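You operate a simulated robot arm through the tools that you are given. There is no shell and no other tool. Be economical: measure what you need, move in short steps, check, and stop when the job is done.

You are at the controls of a simulated robot arm. One attempt, no reset.

## Task
Tint the mixing cup to the bark card and stir it even.
Fine: under the spout, pump as the card says, then out on to the table; stirrer back in its tub. Set down upright: mixing cup.

The check looks at the end state, three seconds after you hand in, the way a careful person would. Anything else that was tipped, shoved, dropped, spilled or broken makes it a failure.

## Robot
A 6-joint arm with a two-finger parallel gripper, fixed in place. Base frame: the origin is at the foot of the arm, x ahead of it, y to its left, z up; the work surface is at about z = 0. Readings come in m, degrees, newtons and seconds.
With the tool pointing down near the work surface it reaches from about 0.14 to 0.58 m from the base axis. Its first joint turns from -66.0 to 66.0 degrees. Payload 2.1 kg.
The TCP is the grasp point between the finger pads, 0.03 m short of the fingertips. In the tool frame z runs along the fingers and y along their closing line. Largest opening 0.094 m; finger width 0.028, thickness 0.01; the body of the gripper, 0.05 by 0.096 m, starts 0.055 m behind the TCP.
Orientation is told as [roll, pitch, yaw] about the base's x, y, z axes, in that order, counted from this pose: with the fingers straight down and closing along the base's y, the tool's x points along the base's -x, its y along +y and its z along -z.

## Interface
- The arm moves only by the tool nudge_tool. Its arguments are lists of equal length, an entry for each row: "delta_pos": the shift along the tool's x, y, z in m, a list of three; "delta_rot": the turn, a rotation vector about the tool's x, y, z in rad, a list of three. In form: {"delta_pos": [[dx, dy, dz], ...], "delta_rot": [[ax, ay, az], ...]}. A call has 1 to 8 rows; each row is the pose to reach, as a shift and turn from the pose commanded when the call began, along the tool's axes at that moment. "fingers" is the opening in per cent of the stroke, from 0 (shut) to 100 (fully open), set as the call begins (left out, the last holds). A row lasts 0.2 s, in which the tool goes at most 0.05 m and 8.6 degrees; a call with a longer step from one row to the next is refused whole, and so is a gripper value outside its range. Where a pose cannot be reached the arm comes as near as it can. A force on the tool above 70 N (or 10 N above the force at the start of the call, whichever is more), or a blocked arm, ends the call early, and 0.2 s more pass. Each finger travels about 0.072 m/s and halts on what it meets, pressing with about 37 N; the grip force reading is that of the motor and also rises with nothing between the fingers. The clock runs only during rows and for 0.2 s after the last one: add rows that repeat a pose to give the fingers time. The reply holds the time, the measured pose of the TCP, the force on the tool along the base axes, the opening and the grip force, in the units named above and with some noise, with the torque about the TCP (base axes, N m) and any sound that the robot's microphone picked up.
- Cameras (640 x 400 px; columns grow to the right, rows downward): "scene" is fixed at [0.069, -0.3963, 0.4853]; the picture's right is [0.46, -0.89, 0.00], its down [-0.48, -0.25, -0.84] and it looks along [0.75, 0.39, -0.54] (base axes); focal length 236 px, centre (320, 200). "wrist" rides on the gripper at [0.076, 0.014, -0.102] in the tool frame; the picture's right is [-0.18, 0.98, 0.00], its down [-0.75, -0.14, -0.64] and it looks along [-0.63, -0.12, 0.77] (tool axes); focal length 243 px, centre (320, 200). There is no depth. A picture from a camera that has moved, and an enlarged one, comes with that camera's place and axes in the base frame and with its lens. The place of the scene camera against the robot may be out by one fixed shift of up to 0.018 m in any direction.
- snapshot(camera): a new picture of that camera. It takes no simulated time.
- enlarge(camera, box): a new picture of the part [left, top, right, bottom] of that camera's present view, enlarged. It takes no simulated time.
- finish_job(): hands the job in; it is judged then, once.

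Work in short steps. Places have to be worked out from the pictures, the camera data and where the tool is seen: move nearer, look again, correct. Check each grasp and each placing, and mend what went wrong. You have 120 turns and 84 pictures in all, those below and enlarged ones among them. Open the gripper and draw the arm clear of the work before you hand the job in, unless the task says otherwise; then end with one line.

The tools are called after ">>>" by a JSON object that holds its "fn" and its "kwargs". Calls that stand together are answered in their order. nudge_tool: Moves the arm, as the interface text tells. Its arguments: {"type":"object","properties":{"delta_pos":{"type":"array"},"delta_rot":{"type":"array"},"fingers":{"type":"number"}},"required":["delta_pos","delta_rot"]} The other tools are called the same way: snapshot (camera) takes a picture; enlarge (camera, box) takes an enlarged picture of a part of a camera's view; finish_job () hands the job in.

At the start:

```text
t: 0.0
position: [0.3734, -0.0978, 0.3738]
orientation: [0.1, 0.0, 0.0]
force: [0.3, 1.1, 0.2]
ft_torque: [-0.02, -0.01, 0.01]
gripper_width: 0.094
gripper_force: 0.2
```

scene: 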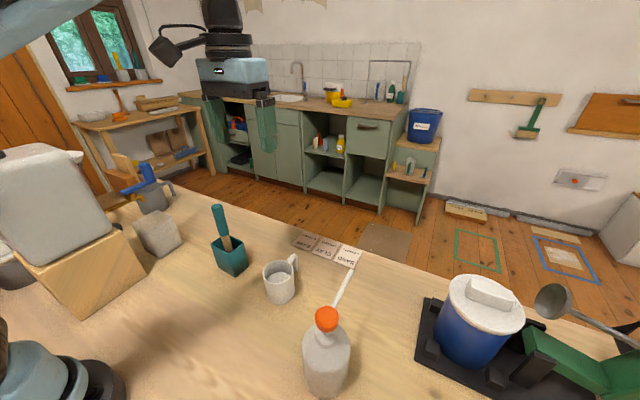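
wrist: 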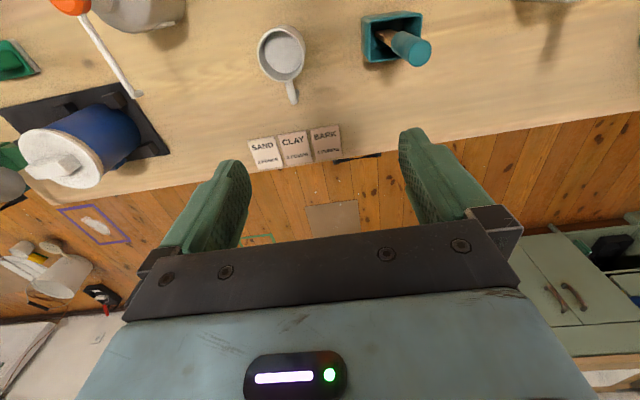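

I'll look closely at the cards, and at the table area with the pump bottle, cup and stirrer.

>>> {"fn": "enlarge", "kwargs": {"camera": "wrist", "box": [240, 115, 350, 180]}}

>>> {"fn": "enlarge", "kwargs": {"camera": "scene", "box": [190, 190, 390, 400]}}

>>> {"fn": "enlarge", "kwargs": {"camera": "wrist", "box": [0, 0, 480, 180]}}

```text
5.82 times, centred on (295, 148) of wrist
camera zoom: at [0.2971, -0.0852, 0.4771], right [0.18, 0.98, 0.0], down [0.75, -0.14, 0.64], along [0.63, -0.12, -0.77], focal length 1412 px, centre (466, 506)
```

zoom: 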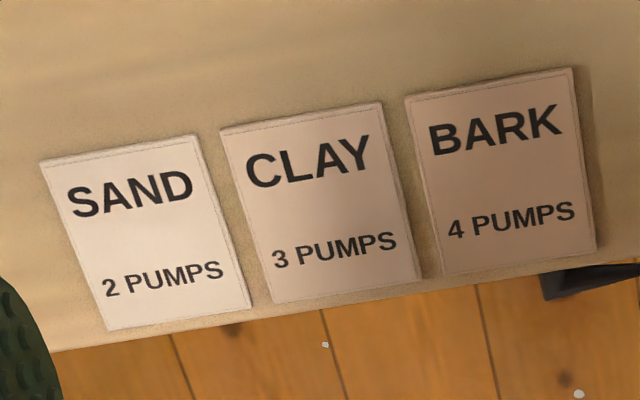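

```text
1.90 times, centred on (290, 295) of scene
camera zoom: at [0.069, -0.3963, 0.4853], right [0.46, -0.89, 0.0], down [-0.48, -0.25, -0.84], along [0.75, 0.39, -0.54], focal length 449 px, centre (377, 19)
```

zoom: 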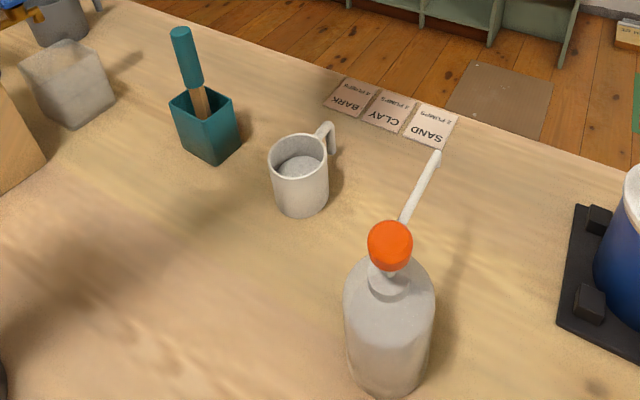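

```text
1.33 times, centred on (240, 90) of wrist
camera zoom: at [0.2971, -0.0852, 0.4771], right [0.18, 0.98, 0.0], down [0.75, -0.14, 0.64], along [0.63, -0.12, -0.77], focal length 324 px, centre (427, 347)
```

zoom: 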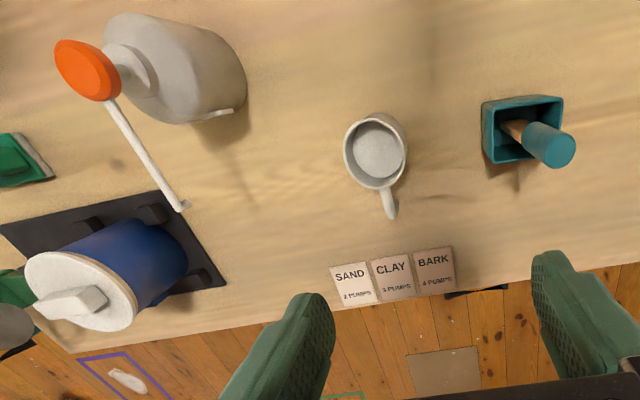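

The bark card says 4 pumps. I judge the cup at about (0.345, -0.15), the pump head at about (0.25, -0.32, 0.17) and the spout tip at about (0.35, -0.32, 0.155). I'll pull back at this height for a better view of the bottle and cup.

>>> {"fn": "nudge_tool", "kwargs": {"delta_pos": [[0.027, -0.03, 0], [0.054, -0.06, 0], [0.081, -0.09, 0], [0.108, -0.12, 0], [0.133, -0.152, 0]], "delta_rot": [[0, 0, 0], [0, 0, 0], [0, 0, 0], [0, 0, 0], [0, 0, 0]]}}

>>> {"fn": "snapshot", "kwargs": {"camera": "wrist"}}

```text
t: 1.2
position: [0.24, -0.2504, 0.3723]
orientation: [0.1, 0.0, 0.0]
force: [0.3, 0.1, 0.8]
ft_torque: [-0.03, -0.01, -0.02]
gripper_width: 0.0941
gripper_force: 0.2
```

```text
78 pictures are left
camera wrist: at [0.1644, -0.237, 0.4752], right [0.18, 0.98, 0.0], down [0.75, -0.14, 0.64], along [0.63, -0.12, -0.77], focal length 243 px, centre (320, 200)
```

wrist: 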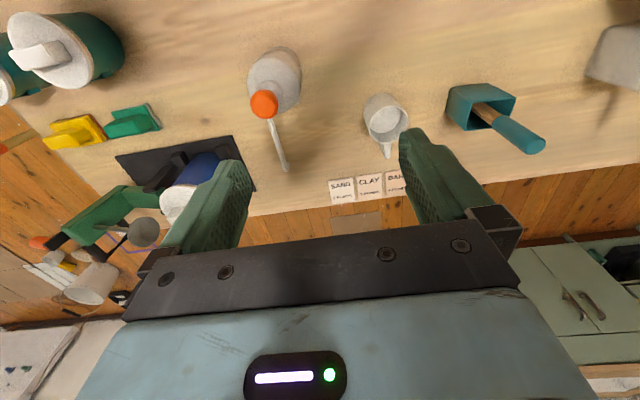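

The bottle, spout and cup are all visible here. I'll enlarge that part to measure it.

>>> {"fn": "enlarge", "kwargs": {"camera": "wrist", "box": [230, 30, 420, 190]}}

>>> {"fn": "enlarge", "kwargs": {"camera": "scene", "box": [250, 230, 390, 400]}}

```text
2.50 times, centred on (325, 110) of wrist
camera zoom: at [0.1644, -0.237, 0.4752], right [0.18, 0.98, 0.0], down [0.75, -0.14, 0.64], along [0.63, -0.12, -0.77], focal length 606 px, centre (308, 425)
```

zoom: 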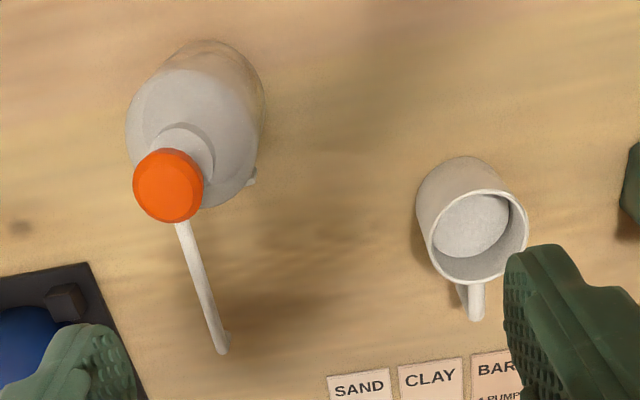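

```text
2.35 times, centred on (320, 315) of scene
camera zoom: at [0.069, -0.3962, 0.4853], right [0.46, -0.89, 0.0], down [-0.48, -0.25, -0.84], along [0.75, 0.39, -0.54], focal length 554 px, centre (320, -71)
```

zoom: 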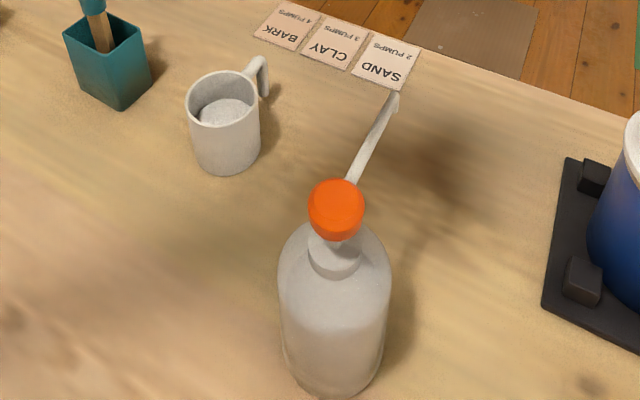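

By triangulation from two wrist views, the cup rim centre is at (0.348, -0.153, 0.075) with the handle pointing +x out to x≈0.42. The pump head is at (0.251, -0.323, 0.171) and the spout tip at (0.348, -0.322, 0.165). I'll grip the handle with the tool leaning 30° outward, so the gripper and camera stay clear of the spout, and go to the pregrasp now.

>>> {"fn": "nudge_tool", "kwargs": {"delta_pos": [[-0.028, 0.012, 0.029], [-0.056, 0.024, 0.058], [-0.084, 0.036, 0.086], [-0.112, 0.048, 0.115], [-0.14, 0.06, 0.144], [-0.168, 0.072, 0.172], [-0.196, 0.084, 0.201], [-0.224, 0.096, 0.23]], "delta_rot": [[0, 0.065, 0], [0, 0.131, 0], [0, 0.196, 0], [0, 0.262, 0], [0, 0.327, 0], [0, 0.393, 0], [0, 0.458, 0], [0, 0.524, 0]], "fingers": 60}}

>>> {"fn": "snapshot", "kwargs": {"camera": "wrist"}}

>>> {"fn": "snapshot", "kwargs": {"camera": "scene"}}

```text
t: 3.0
position: [0.4647, -0.1596, 0.143]
orientation: [-1.0, 26.5, -0.1]
force: [0.2, -0.3, -0.3]
ft_torque: [-0.02, 0.03, 0.01]
gripper_width: 0.0563
gripper_force: 0.1
out of reach, approached as far as the arm can: row 8
```

```text
75 pictures are left
camera wrist: at [0.4424, -0.1448, 0.2694], right [0.16, 0.98, -0.1], down [0.96, -0.13, 0.24], along [0.22, -0.13, -0.97], focal length 243 px, centre (320, 200)
```

wrist: 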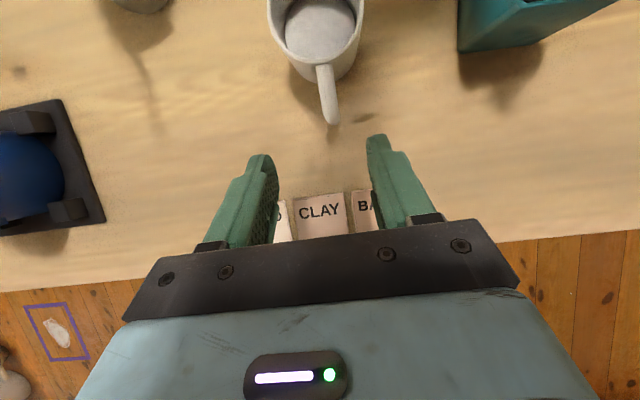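

```text
74 pictures are left
```

scene: 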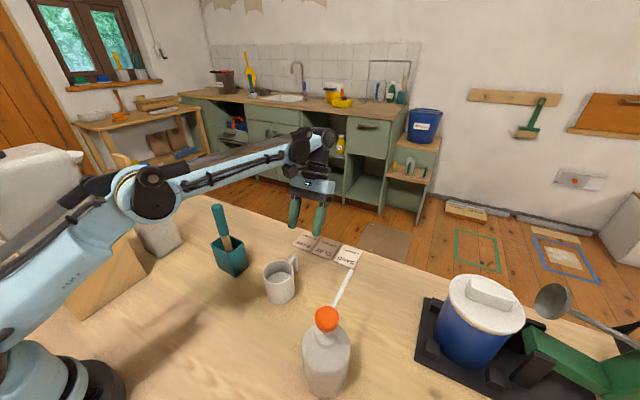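

The handle shows at y≈-0.1525, running from x≈0.385 to 0.425, and the fingers straddle that line. I'll advance along the tool axis to the grip point.

>>> {"fn": "nudge_tool", "kwargs": {"delta_pos": [[0, 0.001, 0.025], [0, 0.002, 0.05], [0.001, 0.002, 0.075], [0.0015, 0.002, 0.101], [0.0015, 0.002, 0.101]], "delta_rot": [[0, 0, 0], [0, 0, 0], [0, 0, 0], [0, 0, 0], [0, 0, 0]]}}

>>> {"fn": "snapshot", "kwargs": {"camera": "wrist"}}

>>> {"fn": "enlarge", "kwargs": {"camera": "scene", "box": [220, 200, 380, 320]}}

```text
t: 4.2
position: [0.4168, -0.1604, 0.0554]
orientation: [-1.0, 26.5, 0.0]
force: [-0.2, 0.6, 0.3]
ft_torque: [-0.01, -0.03, -0.02]
gripper_width: 0.0561
gripper_force: 0.1
```

```text
73 pictures are left
camera wrist: at [0.3937, -0.1462, 0.1817], right [0.16, 0.98, -0.1], down [0.96, -0.13, 0.24], along [0.22, -0.13, -0.97], focal length 243 px, centre (320, 200)
```

wrist: 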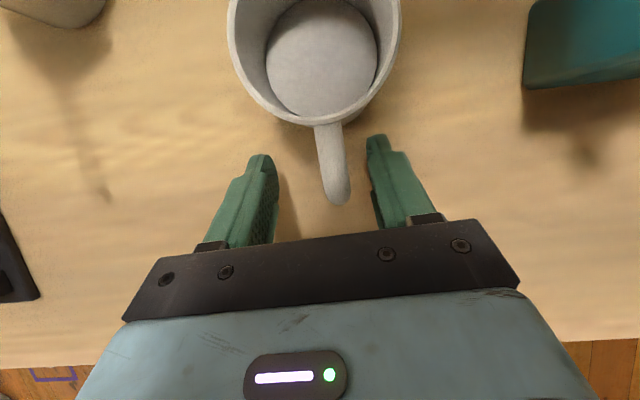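

```text
3.33 times, centred on (300, 260) of scene
camera zoom: at [0.069, -0.3963, 0.4853], right [0.46, -0.89, 0.0], down [-0.48, -0.25, -0.84], along [0.75, 0.39, -0.54], focal length 785 px, centre (387, 0)
```

zoom: 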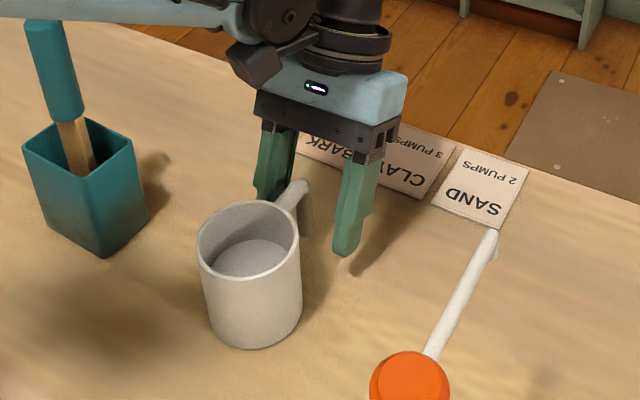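

The TCP is about 7 mm to -y of the handle's midline, so I'll centre on it and then close.

>>> {"fn": "nudge_tool", "kwargs": {"delta_pos": [[0.0036, 0.0076, 0.0018], [0.0036, 0.0076, 0.0018]], "delta_rot": [[0, 0, 0], [0, 0, 0]]}}

>>> {"fn": "nudge_tool", "kwargs": {"delta_pos": [[0, 0, 0], [0, 0, 0], [0, 0, 0], [0, 0, 0]], "delta_rot": [[0, 0, 0], [0, 0, 0], [0, 0, 0], [0, 0, 0]], "fingers": 0}}

>>> {"fn": "snapshot", "kwargs": {"camera": "wrist"}}

```text
t: 4.8
position: [0.4118, -0.1528, 0.0551]
orientation: [-0.9, 26.4, 0.0]
force: [0.7, 0.3, 0.9]
ft_torque: [-0.01, 0.0, 0.03]
gripper_width: 0.0563
gripper_force: 0.0
```

```text
t: 5.8
position: [0.4119, -0.1523, 0.0553]
orientation: [-0.9, 26.5, 0.0]
force: [0.7, -0.2, 0.5]
ft_torque: [0.04, 0.09, 0.01]
gripper_width: 0.0166
gripper_force: 37.1
```

```text
71 pictures are left
camera wrist: at [0.39, -0.1377, 0.1809], right [0.16, 0.98, -0.1], down [0.96, -0.13, 0.24], along [0.22, -0.13, -0.97], focal length 243 px, centre (320, 200)
```

wrist: 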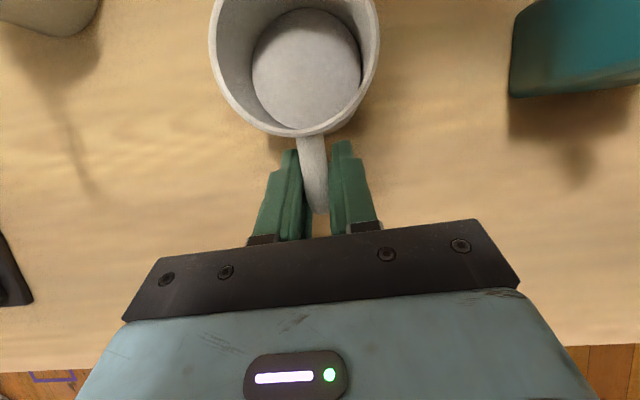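

The handle is gripped at a width of 16.6 mm. I'll do a 12 mm test lift.

>>> {"fn": "nudge_tool", "kwargs": {"delta_pos": [[0.0027, 0, -0.0054], [0.0054, 0, -0.0107], [0.0054, 0, -0.0107]], "delta_rot": [[0, 0, 0], [0, 0, 0], [0, 0, 0]]}}

>>> {"fn": "enlarge", "kwargs": {"camera": "scene", "box": [220, 200, 380, 320]}}

```text
t: 6.6
position: [0.4126, -0.1528, 0.0658]
orientation: [-0.9, 26.5, 0.1]
force: [0.5, 0.6, -2.3]
ft_torque: [-0.01, -0.16, 0.01]
gripper_width: 0.0166
gripper_force: 36.5
```

```text
3.33 times, centred on (300, 260) of scene
camera zoom: at [0.069, -0.3963, 0.4853], right [0.46, -0.89, 0.0], down [-0.48, -0.25, -0.84], along [0.75, 0.39, -0.54], focal length 785 px, centre (387, 0)
```

zoom: 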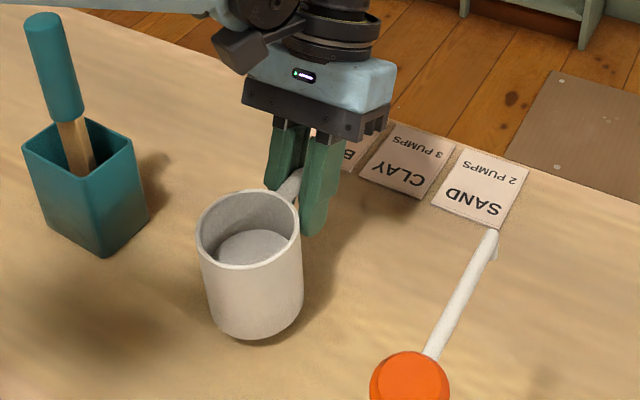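

The cup lifts cleanly and hangs upright (about 0.27 kg). I'll turn it +60° about the vertical and start moving it towards the spout, so the handle will end up facing +y, away from the spout.

>>> {"fn": "nudge_tool", "kwargs": {"delta_pos": [[0.0004, 0.0024, 0.0002], [0.002, 0.0047, 0.001], [0.0044, 0.0067, 0.0022], [0.0076, 0.0083, 0.0038], [0.0118, 0.0093, 0.0059], [0.0167, 0.0097, 0.0083], [0.0224, 0.0093, 0.0112], [0.0286, 0.0081, 0.0142]], "delta_rot": [[0.0584, -0.0021, -0.1172], [0.1168, -0.0041, -0.2343], [0.1751, -0.0062, -0.3515], [0.2335, -0.0082, -0.4686], [0.2919, -0.0103, -0.5858], [0.3503, -0.0123, -0.7029], [0.4087, -0.0144, -0.8201], [0.467, -0.0164, -0.9372]]}}

>>> {"fn": "enlarge", "kwargs": {"camera": "scene", "box": [190, 160, 390, 320]}}

```text
t: 8.4
position: [0.38, -0.145, 0.0668]
orientation: [-1.0, 26.5, 60.1]
force: [-0.2, 0.6, -1.8]
ft_torque: [0.14, -0.05, -0.03]
gripper_width: 0.0165
gripper_force: 36.7
```

```text
2.50 times, centred on (290, 240) of scene
camera zoom: at [0.069, -0.3963, 0.4853], right [0.46, -0.89, 0.0], down [-0.48, -0.25, -0.84], along [0.75, 0.39, -0.54], focal length 589 px, centre (395, 100)
```

zoom: 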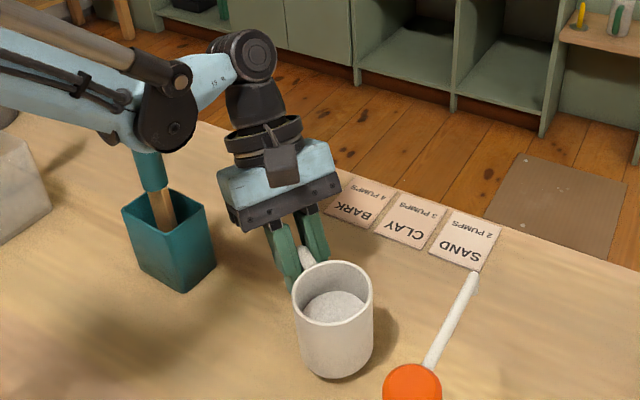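

The turn went well and the cup is level. I'll turn the remaining 30° and bring the cup centre to about (0.348, -0.318), under the spout tip.

>>> {"fn": "nudge_tool", "kwargs": {"delta_pos": [[0.0198, -0.0054, 0.0098], [0.0395, -0.0107, 0.0197], [0.0593, -0.0161, 0.0295], [0.079, -0.0214, 0.0394], [0.0988, -0.0268, 0.0492], [0.0988, -0.0268, 0.0492]], "delta_rot": [[0.0467, -0.0016, -0.0937], [0.0934, -0.0033, -0.1874], [0.1401, -0.0049, -0.2811], [0.1868, -0.0066, -0.3749], [0.2335, -0.0082, -0.4686], [0.2335, -0.0082, -0.4686]]}}

>>> {"fn": "enlarge", "kwargs": {"camera": "scene", "box": [190, 200, 430, 392]}}

>>> {"fn": "snapshot", "kwargs": {"camera": "wrist"}}

```text
t: 9.8
position: [0.3471, -0.2541, 0.0675]
orientation: [-0.9, 26.5, 90.1]
force: [0.1, 0.8, -2.3]
ft_torque: [0.11, -0.01, -0.03]
gripper_width: 0.0166
gripper_force: 37.4
```

```text
2.08 times, centred on (310, 296) of scene
camera zoom: at [0.069, -0.3963, 0.4853], right [0.46, -0.89, 0.0], down [-0.48, -0.25, -0.84], along [0.75, 0.39, -0.54], focal length 491 px, centre (341, 0)
```

zoom: 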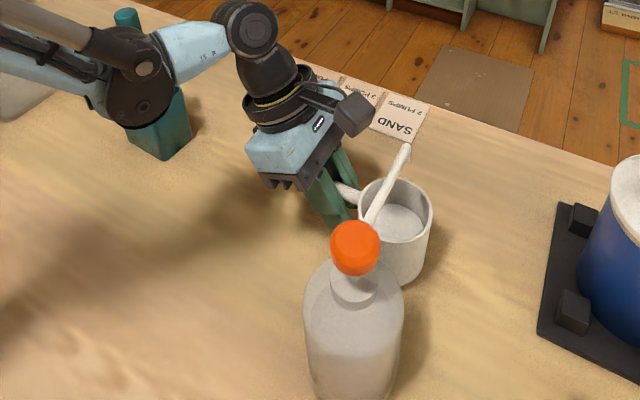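

```text
67 pictures are left
camera wrist: at [0.3326, -0.2779, 0.1933], right [-0.98, 0.16, -0.1], down [0.13, 0.96, 0.24], along [0.13, 0.23, -0.97], focal length 243 px, centre (320, 200)
```

wrist: 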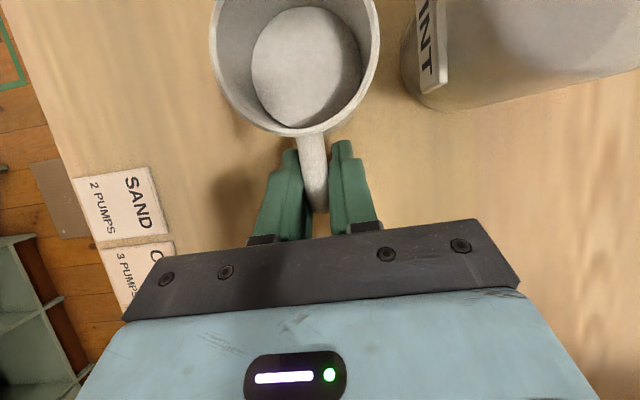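

By both the kinematics and the scene picture, the spout tip is over the cup, about 4 mm to +x of its centre. I'll shift that much and lower the cup to the table.

>>> {"fn": "nudge_tool", "kwargs": {"delta_pos": [[0.0018, -0.004, 0.0009], [-0.0007, -0.004, 0.006], [-0.0033, -0.004, 0.0112], [-0.0033, -0.004, 0.0112]], "delta_rot": [[0, 0, 0], [0, 0, 0], [0, 0, 0], [0, 0, 0]]}}

```text
t: 10.8
position: [0.3515, -0.256, 0.0546]
orientation: [-0.9, 26.5, 90.0]
force: [0.6, 3.3, 10.3]
ft_torque: [-0.72, 0.15, 0.03]
gripper_width: 0.0166
gripper_force: 36.3
```

The cup is on the table, pressed with about 10 N. I'll ease up slightly and open the fingers.

>>> {"fn": "nudge_tool", "kwargs": {"delta_pos": [[0.0004, 0, -0.0007], [0.0004, 0, -0.0007]], "delta_rot": [[0, 0, 0], [0, 0, 0]]}}

>>> {"fn": "nudge_tool", "kwargs": {"delta_pos": [[0, 0, 0], [0, 0, 0]], "delta_rot": [[0, 0, 0], [0, 0, 0]], "fingers": 50}}

>>> {"fn": "nudge_tool", "kwargs": {"delta_pos": [[0, 0, -0.02], [0, 0, -0.05], [0, 0, -0.085], [0, 0, -0.125], [0, 0, -0.165], [0, 0, -0.2]], "delta_rot": [[0, 0, 0], [0, 0, 0], [0, 0, 0], [0, 0, 0], [0, 0, 0], [0, 0, 0]]}}

>>> {"fn": "snapshot", "kwargs": {"camera": "wrist"}}

>>> {"fn": "enlarge", "kwargs": {"camera": "scene", "box": [190, 160, 430, 400]}}

```text
t: 11.4
position: [0.3524, -0.256, 0.0569]
orientation: [-1.0, 26.5, 90.1]
force: [0.2, 0.6, -2.0]
ft_torque: [0.15, 0.01, 0.01]
gripper_width: 0.0165
gripper_force: 37.1
```

```text
t: 12.0
position: [0.3525, -0.2563, 0.0565]
orientation: [-1.0, 26.4, 90.0]
force: [-0.8, 0.0, -0.2]
ft_torque: [0.01, 0.0, -0.02]
gripper_width: 0.0472
gripper_force: 0.1
```

```text
t: 13.4
position: [0.3487, -0.166, 0.2359]
orientation: [-1.0, 26.5, 90.0]
force: [0.2, 0.0, 0.1]
ft_torque: [0.05, 0.0, 0.01]
gripper_width: 0.0471
gripper_force: 0.0
```

```text
66 pictures are left
camera wrist: at [0.3331, -0.1903, 0.3629], right [-0.98, 0.16, -0.1], down [0.13, 0.96, 0.24], along [0.13, 0.22, -0.97], focal length 243 px, centre (320, 200)
```

wrist: 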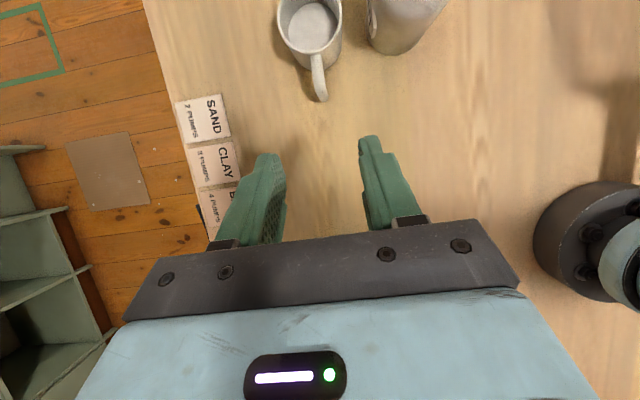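

```text
1.67 times, centred on (310, 280) of scene
camera zoom: at [0.069, -0.3963, 0.4853], right [0.46, -0.89, 0.0], down [-0.48, -0.25, -0.84], along [0.75, 0.39, -0.54], focal length 393 px, centre (337, 67)
```

zoom: 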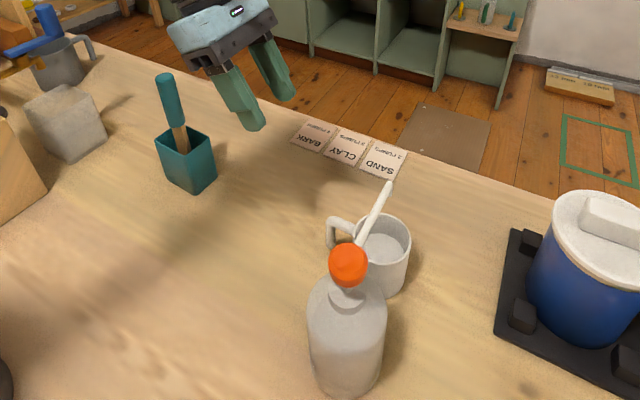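

The cup stands upright under the spout. I'll straighten the tool, keeping yaw 90°, and move over to the -y side to check the spout tip against the cup.

>>> {"fn": "nudge_tool", "kwargs": {"delta_pos": [[0.0352, 0.0032, 0.0056], [0.0704, 0.0063, 0.0112], [0.1056, 0.0095, 0.0169], [0.1407, 0.0127, 0.0225], [0.1759, 0.0158, 0.0281], [0.2111, 0.019, 0.0337]], "delta_rot": [[0, -0.077, 0], [0, -0.154, 0], [0, -0.231, 0], [0, -0.308, 0], [0, -0.385, 0], [0, -0.4625, 0]], "fingers": 0}}

>>> {"fn": "snapshot", "kwargs": {"camera": "wrist"}}

```text
t: 14.8
position: [0.3292, -0.3722, 0.2982]
orientation: [-0.9, -0.2, 90.4]
force: [0.1, -0.6, 0.3]
ft_torque: [0.01, -0.03, 0.0]
gripper_width: 0.0002
gripper_force: 33.4
```

```text
64 pictures are left
camera wrist: at [0.3138, -0.449, 0.4015], right [-0.98, 0.18, -0.02], down [0.12, 0.75, 0.65], along [0.13, 0.63, -0.76], focal length 243 px, centre (320, 200)
```

wrist: 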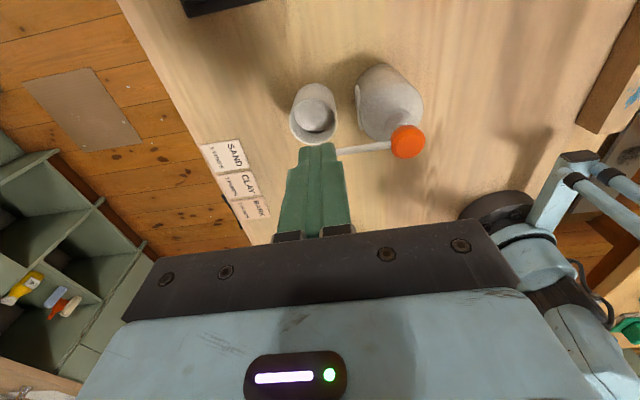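

The fingers hide the tip here, but the head is confirmed at (0.251, -0.322, 0.171). I'll go to 6 cm above the head and look at the spout tip from there.

>>> {"fn": "nudge_tool", "kwargs": {"delta_pos": [[-0.017, 0.026, 0.013], [-0.034, 0.052, 0.026], [-0.05, 0.078, 0.037], [-0.05, 0.078, 0.037]], "delta_rot": [[0, 0, 0], [0, 0, 0], [0, 0, 0], [0, 0, 0]]}}

>>> {"fn": "snapshot", "kwargs": {"camera": "wrist"}}

```text
t: 15.8
position: [0.2538, -0.3196, 0.2594]
orientation: [-1.0, -0.2, 90.4]
force: [0.0, 0.3, -0.2]
ft_torque: [-0.01, 0.01, 0.01]
gripper_width: 0.0001
gripper_force: 33.1
```

```text
63 pictures are left
camera wrist: at [0.2392, -0.3978, 0.3628], right [-0.98, 0.18, -0.01], down [0.13, 0.75, 0.65], along [0.12, 0.63, -0.76], focal length 243 px, centre (320, 200)
```

wrist: 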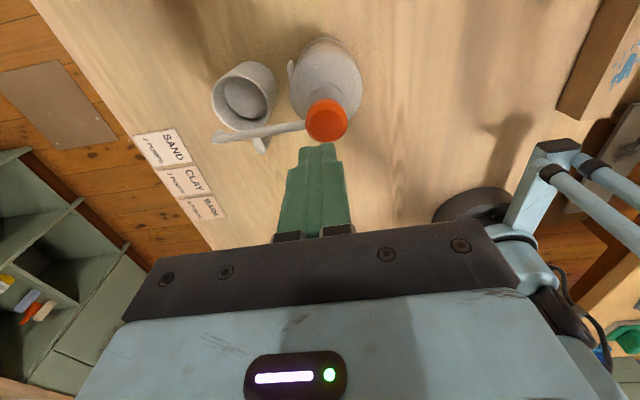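

>>> {"fn": "enlarge", "kwargs": {"camera": "wrist", "box": [190, 30, 370, 160]}}

```text
3.08 times, centred on (280, 95) of wrist
camera zoom: at [0.2392, -0.3978, 0.3628], right [-0.98, 0.18, -0.01], down [0.13, 0.75, 0.65], along [0.12, 0.63, -0.76], focal length 746 px, centre (443, 523)
```

zoom: 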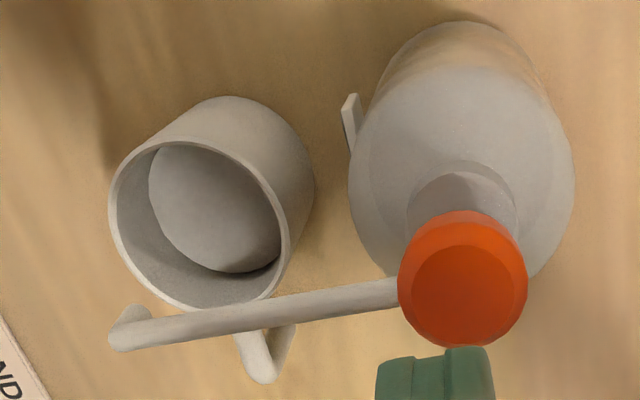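

The zoomed view puts the nozzle at (0.350, -0.320) and the cup centre at (0.349, -0.321), so they're aligned. I'll descend to just above the head.

>>> {"fn": "nudge_tool", "kwargs": {"delta_pos": [[0.002, 0.002, 0.025], [0.002, 0.002, 0.05], [0.002, 0.002, 0.05]], "delta_rot": [[0, 0, 0], [0, 0, 0], [0, 0, 0]]}}

>>> {"fn": "nudge_tool", "kwargs": {"delta_pos": [[0, 0, 0.005], [0, 0, 0.01], [0, 0, 0.015], [0, 0, 0.02]], "delta_rot": [[0, 0, 0], [0, 0, 0], [0, 0, 0], [0, 0, 0]]}}

>>> {"fn": "enlarge", "kwargs": {"camera": "scene", "box": [260, 200, 440, 400]}}

```text
t: 16.6
position: [0.2521, -0.3236, 0.2113]
orientation: [-0.8, -0.1, 90.4]
force: [-1.2, -0.5, 2.1]
ft_torque: [-0.03, 0.05, 0.0]
gripper_width: 0.0
gripper_force: 33.6
```

```text
t: 17.6
position: [0.2515, -0.3246, 0.1928]
orientation: [-0.9, 0.0, 90.4]
force: [-0.3, 4.1, 58.9]
ft_torque: [0.24, 0.08, 0.12]
gripper_width: 0.0001
gripper_force: 33.1
```

```text
2.00 times, centred on (350, 300) of scene
camera zoom: at [0.0688, -0.3961, 0.4855], right [0.46, -0.89, 0.0], down [-0.47, -0.25, -0.84], along [0.75, 0.39, -0.54], focal length 471 px, centre (260, 0)
```

zoom: 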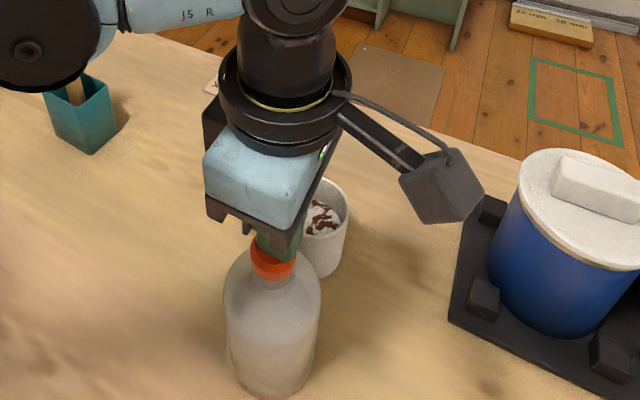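

A tint squirt landed in the cup: one pump, with the head down and about 59 N on it. I'll raise fully to let the head return and check.

>>> {"fn": "nudge_tool", "kwargs": {"delta_pos": [[0, 0, -0.01], [0, 0, -0.02], [0, 0, -0.03], [0, 0, -0.03]], "delta_rot": [[0, 0, 0], [0, 0, 0], [0, 0, 0], [0, 0, 0]]}}

>>> {"fn": "snapshot", "kwargs": {"camera": "wrist"}}

>>> {"fn": "enlarge", "kwargs": {"camera": "scene", "box": [260, 200, 440, 400]}}

```text
t: 18.6
position: [0.2523, -0.3249, 0.2199]
orientation: [-0.9, -0.1, 90.4]
force: [-0.3, -1.3, -0.5]
ft_torque: [0.02, 0.0, 0.02]
gripper_width: 0.0001
gripper_force: 33.0
```

```text
60 pictures are left
camera wrist: at [0.2362, -0.4023, 0.3229], right [-0.98, 0.18, -0.01], down [0.13, 0.75, 0.64], along [0.13, 0.63, -0.76], focal length 243 px, centre (320, 200)
```

wrist: 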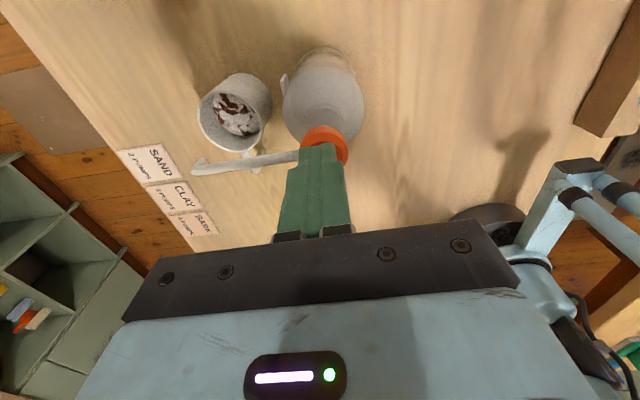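

```text
2.00 times, centred on (350, 300) of scene
camera zoom: at [0.069, -0.3963, 0.4853], right [0.46, -0.89, 0.0], down [-0.48, -0.25, -0.84], along [0.75, 0.39, -0.54], focal length 471 px, centre (260, 0)
```

zoom: 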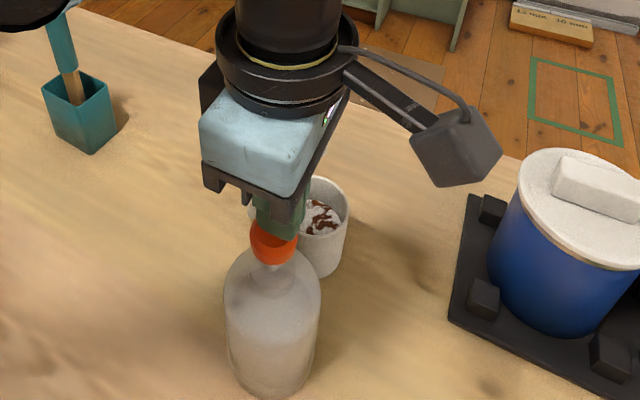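

The head has returned, so that's pump 1 done. I'll do pump 2 with the same stroke, re-centred by 2 mm.

>>> {"fn": "nudge_tool", "kwargs": {"delta_pos": [[-0.002, 0, 0.01], [-0.002, 0, 0.015], [-0.002, 0, 0.02], [-0.002, 0, 0.025], [-0.002, 0, 0.03]], "delta_rot": [[0, 0, 0], [0, 0, 0], [0, 0, 0], [0, 0, 0], [0, 0, 0]]}}

>>> {"fn": "nudge_tool", "kwargs": {"delta_pos": [[0, 0, -0.01], [0, 0, -0.02], [0, 0, -0.03], [0, 0, -0.03]], "delta_rot": [[0, 0, 0], [0, 0, 0], [0, 0, 0], [0, 0, 0]]}}

>>> {"fn": "enlarge", "kwargs": {"camera": "wrist", "box": [180, 40, 370, 180]}}

```text
t: 19.8
position: [0.2503, -0.3226, 0.1917]
orientation: [-0.9, 0.0, 90.3]
force: [-1.9, -0.9, 60.8]
ft_torque: [0.06, 0.05, -0.1]
gripper_width: 0.0
gripper_force: 33.2
```

```text
t: 20.8
position: [0.2505, -0.3224, 0.2206]
orientation: [-0.9, -0.1, 90.3]
force: [-0.9, 0.2, 1.0]
ft_torque: [0.01, 0.02, 0.01]
gripper_width: 0.0001
gripper_force: 33.0
```

```text
2.86 times, centred on (275, 110) of wrist
camera zoom: at [0.2364, -0.3999, 0.3233], right [-0.98, 0.18, -0.01], down [0.13, 0.75, 0.65], along [0.12, 0.63, -0.76], focal length 693 px, centre (449, 457)
```

zoom: 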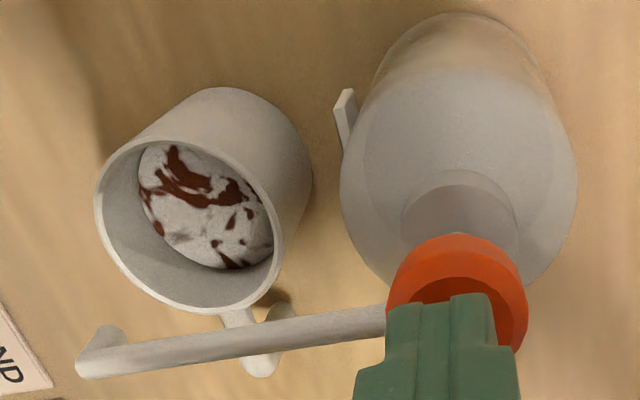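

The stroke and force matched pump 1, and the head is back up. Next is pump 3.

>>> {"fn": "nudge_tool", "kwargs": {"delta_pos": [[0, 0, 0.01], [0, 0, 0.015], [0, 0, 0.02], [0, 0, 0.025], [0, 0, 0.03]], "delta_rot": [[0, 0, 0], [0, 0, 0], [0, 0, 0], [0, 0, 0], [0, 0, 0]]}}

>>> {"fn": "nudge_tool", "kwargs": {"delta_pos": [[0, 0, -0.01], [0, 0, -0.02], [0, 0, -0.03], [0, 0, -0.03]], "delta_rot": [[0, 0, 0], [0, 0, 0], [0, 0, 0], [0, 0, 0]]}}

>>> {"fn": "enlarge", "kwargs": {"camera": "wrist", "box": [180, 40, 370, 180]}}

```text
t: 22.0
position: [0.2518, -0.3227, 0.1915]
orientation: [-0.8, -0.1, 90.3]
force: [-9.3, 8.8, 65.7]
ft_torque: [0.28, 0.3, -0.02]
gripper_width: 0.0
gripper_force: 32.8
```

```text
t: 23.0
position: [0.2508, -0.3227, 0.2208]
orientation: [-1.0, -0.1, 90.4]
force: [-0.2, -0.2, -0.2]
ft_torque: [-0.01, 0.01, -0.01]
gripper_width: 0.0
gripper_force: 33.2
```

```text
2.86 times, centred on (275, 110) of wrist
camera zoom: at [0.2358, -0.4013, 0.3233], right [-0.98, 0.18, -0.01], down [0.13, 0.75, 0.64], along [0.13, 0.63, -0.76], focal length 693 px, centre (449, 457)
```

zoom: 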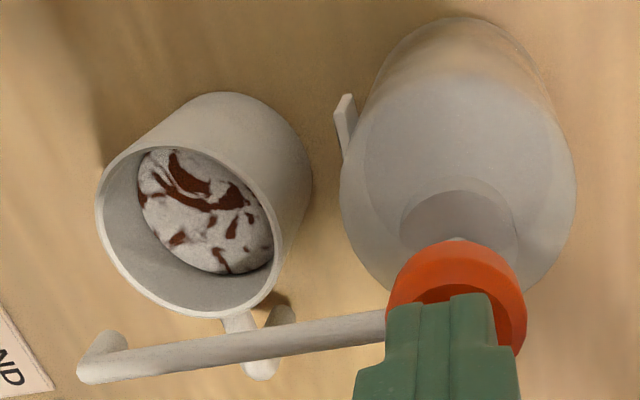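

Again a full stroke, but a little side force showed. I'll do pump 4 in the same place, then check the bottle.

>>> {"fn": "nudge_tool", "kwargs": {"delta_pos": [[0, 0, 0.01], [0, 0, 0.015], [0, 0, 0.02], [0, 0, 0.025], [0, 0, 0.03]], "delta_rot": [[0, 0, 0], [0, 0, 0], [0, 0, 0], [0, 0, 0], [0, 0, 0]]}}

>>> {"fn": "nudge_tool", "kwargs": {"delta_pos": [[0, 0, -0.01], [0, 0, -0.02], [0, 0, -0.03], [0, 0, -0.03]], "delta_rot": [[0, 0, 0], [0, 0, 0], [0, 0, 0], [0, 0, 0]]}}

>>> {"fn": "enlarge", "kwargs": {"camera": "wrist", "box": [180, 40, 370, 180]}}

>>> {"fn": "enlarge", "kwargs": {"camera": "scene", "box": [260, 200, 440, 400]}}

```text
t: 24.2
position: [0.2511, -0.3229, 0.1923]
orientation: [-0.7, -0.3, 90.4]
force: [-12.3, 4.8, 62.5]
ft_torque: [0.24, 0.41, 0.15]
gripper_width: 0.0002
gripper_force: 32.9
```

```text
t: 25.2
position: [0.2521, -0.3224, 0.2198]
orientation: [-0.9, -0.1, 90.4]
force: [0.1, 0.0, -0.8]
ft_torque: [0.01, 0.03, -0.02]
gripper_width: 0.0
gripper_force: 33.2
```

```text
2.86 times, centred on (275, 110) of wrist
camera zoom: at [0.2367, -0.4003, 0.3225], right [-0.98, 0.18, -0.02], down [0.13, 0.75, 0.65], along [0.13, 0.63, -0.76], focal length 693 px, centre (449, 457)
```

zoom: 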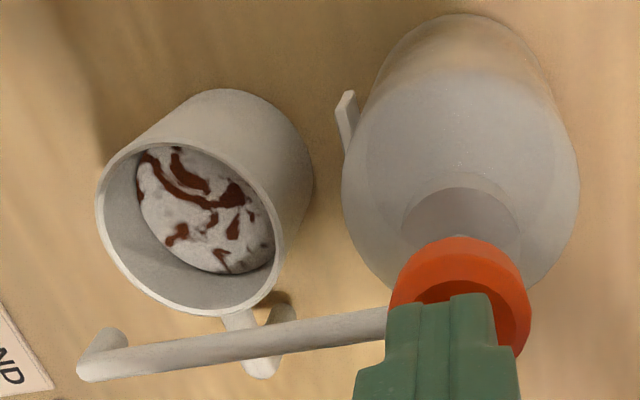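

```text
2.00 times, centred on (350, 300) of scene
camera zoom: at [0.069, -0.3963, 0.4853], right [0.46, -0.89, 0.0], down [-0.48, -0.25, -0.84], along [0.75, 0.39, -0.54], focal length 471 px, centre (260, 0)
```

zoom: 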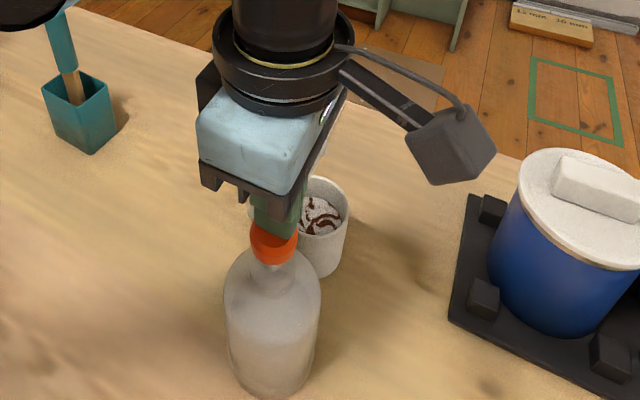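

All four pumps are done and the bottle stands where it was. I'll rise, open the fingers, and go back to the leaning pregrasp above the handle.

>>> {"fn": "nudge_tool", "kwargs": {"delta_pos": [[0, 0, -0.035], [0, 0, -0.07], [-0.0306, -0.0251, -0.0625], [-0.0612, -0.0502, -0.055], [-0.0918, -0.0754, -0.0475], [-0.1224, -0.1005, -0.04], [-0.1224, -0.1005, -0.04]], "delta_rot": [[0, 0, 0], [0, 0, 0], [0, 0.1156, 0], [0, 0.2312, 0], [0, 0.3469, 0], [0, 0.4625, 0], [0, 0.4625, 0]], "fingers": 55}}

>>> {"fn": "snapshot", "kwargs": {"camera": "wrist"}}

```text
t: 26.8
position: [0.3486, -0.1973, 0.2626]
orientation: [-1.0, 26.5, 90.0]
force: [-0.3, -0.2, 0.1]
ft_torque: [-0.03, -0.01, 0.01]
gripper_width: 0.0519
gripper_force: 0.1
```

```text
54 pictures are left
camera wrist: at [0.3341, -0.2225, 0.3879], right [-0.98, 0.16, -0.1], down [0.13, 0.96, 0.24], along [0.13, 0.22, -0.97], focal length 243 px, centre (320, 200)
```

wrist: 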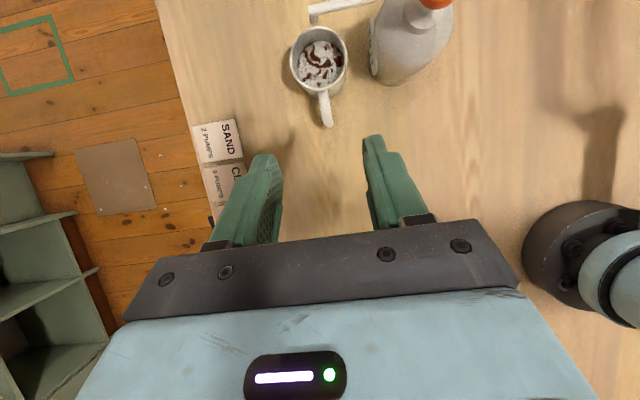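

The cup is undisturbed. I'll descend along the same line that I retreated on, back to the handle grip pose.

>>> {"fn": "nudge_tool", "kwargs": {"delta_pos": [[-0.013, 0, 0.037], [-0.026, 0, 0.074], [-0.0391, 0, 0.1108], [-0.0391, 0, 0.145], [-0.0391, 0, 0.18], [-0.0391, 0, 0.211], [-0.0391, 0, 0.211]], "delta_rot": [[0, 0, 0], [0, 0, 0], [0, 0, 0], [0, 0, 0], [0, 0, 0], [0, 0, 0], [0, 0, 0]]}}

>>> {"fn": "snapshot", "kwargs": {"camera": "wrist"}}

```text
t: 28.4
position: [0.3534, -0.2587, 0.0562]
orientation: [-0.9, 26.5, 90.0]
force: [-0.1, 0.5, 0.6]
ft_torque: [0.01, -0.01, -0.04]
gripper_width: 0.0516
gripper_force: 0.1
```

```text
53 pictures are left
camera wrist: at [0.3391, -0.2829, 0.1833], right [-0.98, 0.16, -0.1], down [0.13, 0.96, 0.24], along [0.13, 0.22, -0.97], focal length 243 px, centre (320, 200)
```

wrist: 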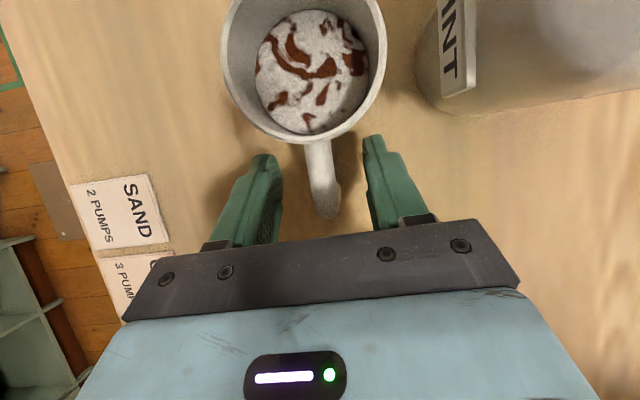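

The handle sits centred between the fingers. I'll close and lift 12 mm.

>>> {"fn": "nudge_tool", "kwargs": {"delta_pos": [[0, 0, 0], [0, 0, 0], [0, 0, 0], [0, 0, 0]], "delta_rot": [[0, 0, 0], [0, 0, 0], [0, 0, 0], [0, 0, 0]], "fingers": 0}}

>>> {"fn": "nudge_tool", "kwargs": {"delta_pos": [[0.0027, 0, -0.0054], [0.0054, 0, -0.0107], [0.0054, 0, -0.0107]], "delta_rot": [[0, 0, 0], [0, 0, 0], [0, 0, 0]]}}

```text
t: 29.4
position: [0.3541, -0.2598, 0.0566]
orientation: [-0.9, 26.3, 90.1]
force: [0.0, -1.2, -0.7]
ft_torque: [0.05, -0.03, -0.04]
gripper_width: 0.0168
gripper_force: 36.7
```

```text
t: 30.2
position: [0.354, -0.2569, 0.0684]
orientation: [-1.0, 26.5, 90.0]
force: [0.4, 0.0, -2.2]
ft_torque: [0.12, 0.01, -0.01]
gripper_width: 0.0166
gripper_force: 37.1
```

The cup is held and lifted. I'll carry it out to +y while turning the handle back by 60°, heading for cup centre (0.345, -0.19).

>>> {"fn": "nudge_tool", "kwargs": {"delta_pos": [[-0.0111, -0.0057, -0.0055], [-0.0221, -0.0115, -0.011], [-0.0332, -0.0172, -0.0166], [-0.0443, -0.023, -0.0221], [-0.0554, -0.0287, -0.0276], [-0.0664, -0.0345, -0.0331], [-0.0775, -0.0402, -0.0387], [-0.0886, -0.046, -0.0442]], "delta_rot": [[-0.0584, 0.0021, 0.1172], [-0.1168, 0.0041, 0.2343], [-0.1751, 0.0062, 0.3515], [-0.2335, 0.0082, 0.4686], [-0.2919, 0.0103, 0.5858], [-0.3503, 0.0123, 0.7029], [-0.4087, 0.0144, 0.8201], [-0.467, 0.0164, 0.9372]]}}

>>> {"fn": "snapshot", "kwargs": {"camera": "scene"}}

```text
t: 32.0
position: [0.3987, -0.1593, 0.0667]
orientation: [-0.9, 26.4, 29.8]
force: [0.5, 0.6, -1.6]
ft_torque: [0.1, -0.07, 0.0]
gripper_width: 0.0168
gripper_force: 37.5
```

```text
52 pictures are left
```

scene: 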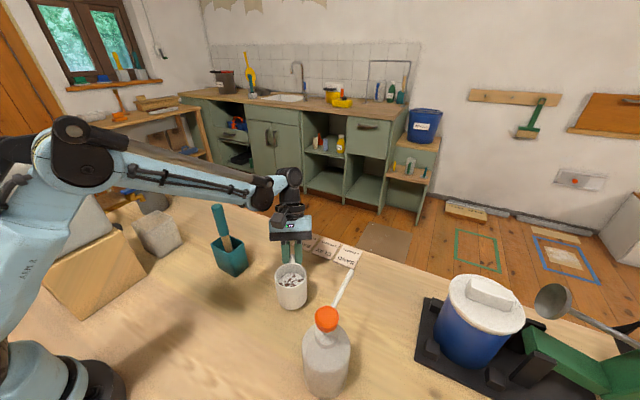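

The cup is clear of the spout and level. I'll lower it about 10.5 mm and then open the fingers.

>>> {"fn": "nudge_tool", "kwargs": {"delta_pos": [[-0.0023, 0, 0.0047], [-0.0047, 0, 0.0094], [-0.0047, 0, 0.0094]], "delta_rot": [[0, 0, 0], [0, 0, 0], [0, 0, 0]]}}

>>> {"fn": "nudge_tool", "kwargs": {"delta_pos": [[0, 0, 0], [0, 0, 0], [0, 0, 0]], "delta_rot": [[0, 0, 0], [0, 0, 0], [0, 0, 0]], "fingers": 55}}

>>> {"fn": "nudge_tool", "kwargs": {"delta_pos": [[0, 0, -0.02], [0, 0, -0.05], [0, 0, -0.085], [0, 0, -0.125], [0, 0, -0.165]], "delta_rot": [[0, 0, 0], [0, 0, 0], [0, 0, 0], [0, 0, 0], [0, 0, 0]]}}

>>> {"fn": "enlarge", "kwargs": {"camera": "scene", "box": [180, 180, 400, 400]}}

```text
t: 32.8
position: [0.3971, -0.1584, 0.0574]
orientation: [-0.9, 26.5, 30.1]
force: [0.5, -0.3, -2.3]
ft_torque: [0.09, -0.11, 0.03]
gripper_width: 0.0166
gripper_force: 37.0
```

```text
t: 33.6
position: [0.3994, -0.1576, 0.0574]
orientation: [-0.9, 26.5, 30.0]
force: [-0.1, -0.6, 0.3]
ft_torque: [-0.01, 0.0, 0.01]
gripper_width: 0.0521
gripper_force: 0.1
```

```text
t: 34.8
position: [0.459, -0.1222, 0.2047]
orientation: [-0.9, 26.5, 30.1]
force: [-0.2, 0.0, 0.4]
ft_torque: [0.03, -0.02, -0.03]
gripper_width: 0.0518
gripper_force: 0.0
```

```text
1.82 times, centred on (290, 290) of scene
camera zoom: at [0.0689, -0.3963, 0.4853], right [0.46, -0.89, 0.0], down [-0.48, -0.25, -0.84], along [0.75, 0.39, -0.54], focal length 428 px, centre (374, 36)
```

zoom: 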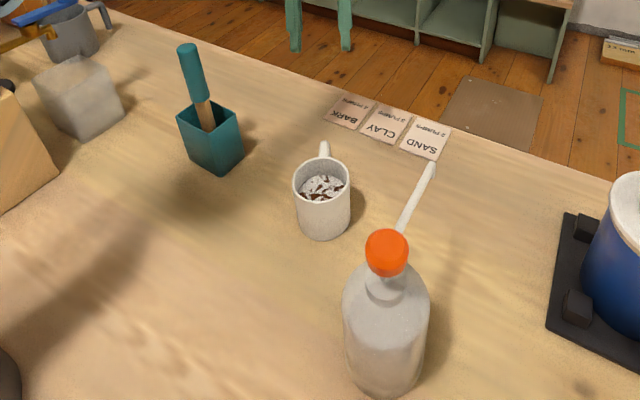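

The cup is down upright at about (0.343, -0.190), clear of the spout. I'll rise and straighten the tool, then go back to a point where I can look at the stirrer in its tub.

>>> {"fn": "nudge_tool", "kwargs": {"delta_pos": [[0.0264, 0.0062, -0.0288], [0.0528, 0.0125, -0.0575], [0.0793, 0.0187, -0.0863], [0.1057, 0.025, -0.115]], "delta_rot": [[0, -0.1156, 0], [0, -0.2312, 0], [0, -0.3469, 0], [0, -0.4625, 0]], "fingers": 100}}

>>> {"fn": "nudge_tool", "kwargs": {"delta_pos": [[0.0221, 0.0294, 0], [0.0442, 0.0588, 0], [0.0662, 0.0881, 0], [0.0883, 0.1175, 0], [0.1104, 0.1469, 0]], "delta_rot": [[0, 0, 0.1047], [0, 0, 0.2094], [0, 0, 0.3142], [0, 0, 0.4189], [0, 0, 0.5236]]}}

>>> {"fn": "snapshot", "kwargs": {"camera": "wrist"}}

```text
t: 35.8
position: [0.4057, -0.1177, 0.3581]
orientation: [-0.8, -0.1, 30.3]
force: [0.3, 0.1, -0.3]
ft_torque: [-0.04, -0.01, 0.01]
gripper_width: 0.0941
gripper_force: 0.1
```

```text
t: 37.0
position: [0.2441, -0.0458, 0.3539]
orientation: [-0.7, -0.4, 0.3]
force: [-0.1, -0.1, 0.3]
ft_torque: [-0.02, 0.01, 0.02]
gripper_width: 0.0942
gripper_force: 0.1
```

```text
50 pictures are left
camera wrist: at [0.1675, -0.0328, 0.4556], right [0.18, 0.98, -0.01], down [0.75, -0.13, 0.65], along [0.64, -0.12, -0.76], focal length 243 px, centre (320, 200)
```

wrist: 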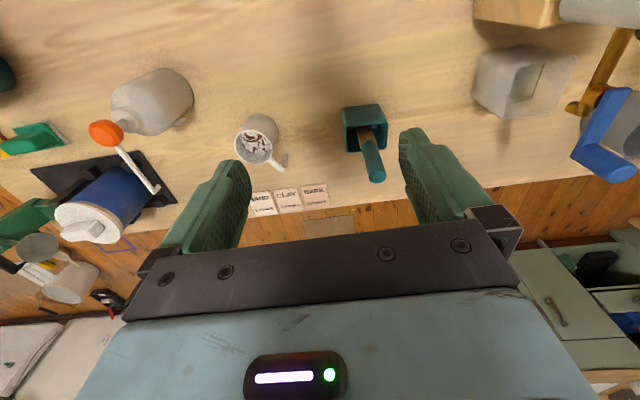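

>>> {"fn": "enlarge", "kwargs": {"camera": "wrist", "box": [320, 90, 410, 190]}}

>>> {"fn": "enlarge", "kwargs": {"camera": "scene", "box": [190, 190, 270, 290]}}

>>> {"fn": "enlarge", "kwargs": {"camera": "wrist", "box": [220, 100, 300, 180]}}

```text
4.00 times, centred on (365, 140) of wrist
camera zoom: at [0.1675, -0.0328, 0.4556], right [0.18, 0.98, -0.01], down [0.75, -0.13, 0.65], along [0.64, -0.12, -0.76], focal length 970 px, centre (140, 440)
```

zoom: 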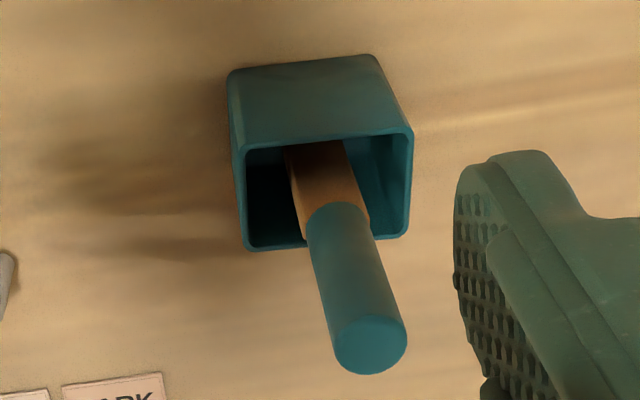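

```text
4.00 times, centred on (230, 240) of scene
camera zoom: at [0.069, -0.3963, 0.4853], right [0.46, -0.89, 0.0], down [-0.48, -0.25, -0.84], along [0.75, 0.39, -0.54], focal length 942 px, centre (680, 40)
```

zoom: 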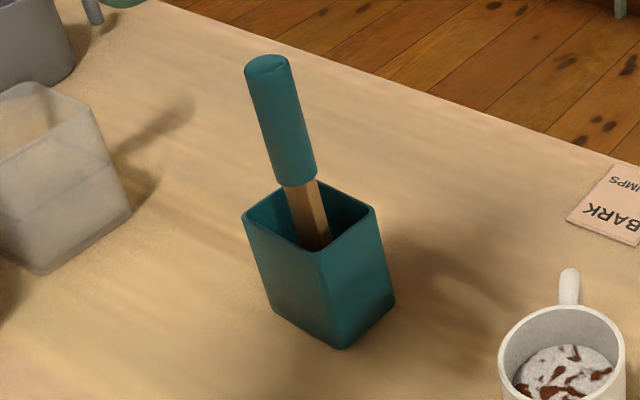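

```text
5.00 times, centred on (260, 140) of wrist
camera zoom: at [0.1675, -0.0328, 0.4556], right [0.18, 0.98, -0.01], down [0.75, -0.13, 0.65], along [0.64, -0.12, -0.76], focal length 1213 px, centre (620, 500)
```

zoom: 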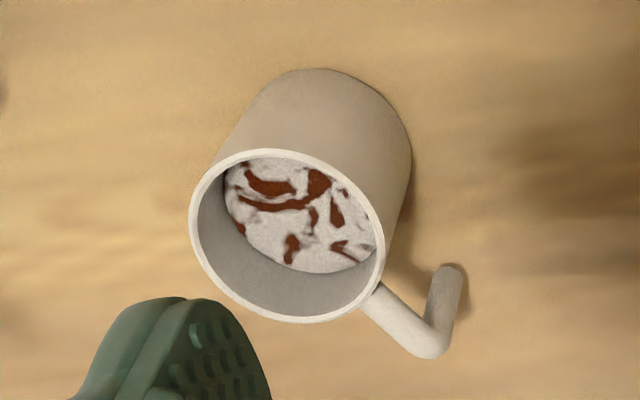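

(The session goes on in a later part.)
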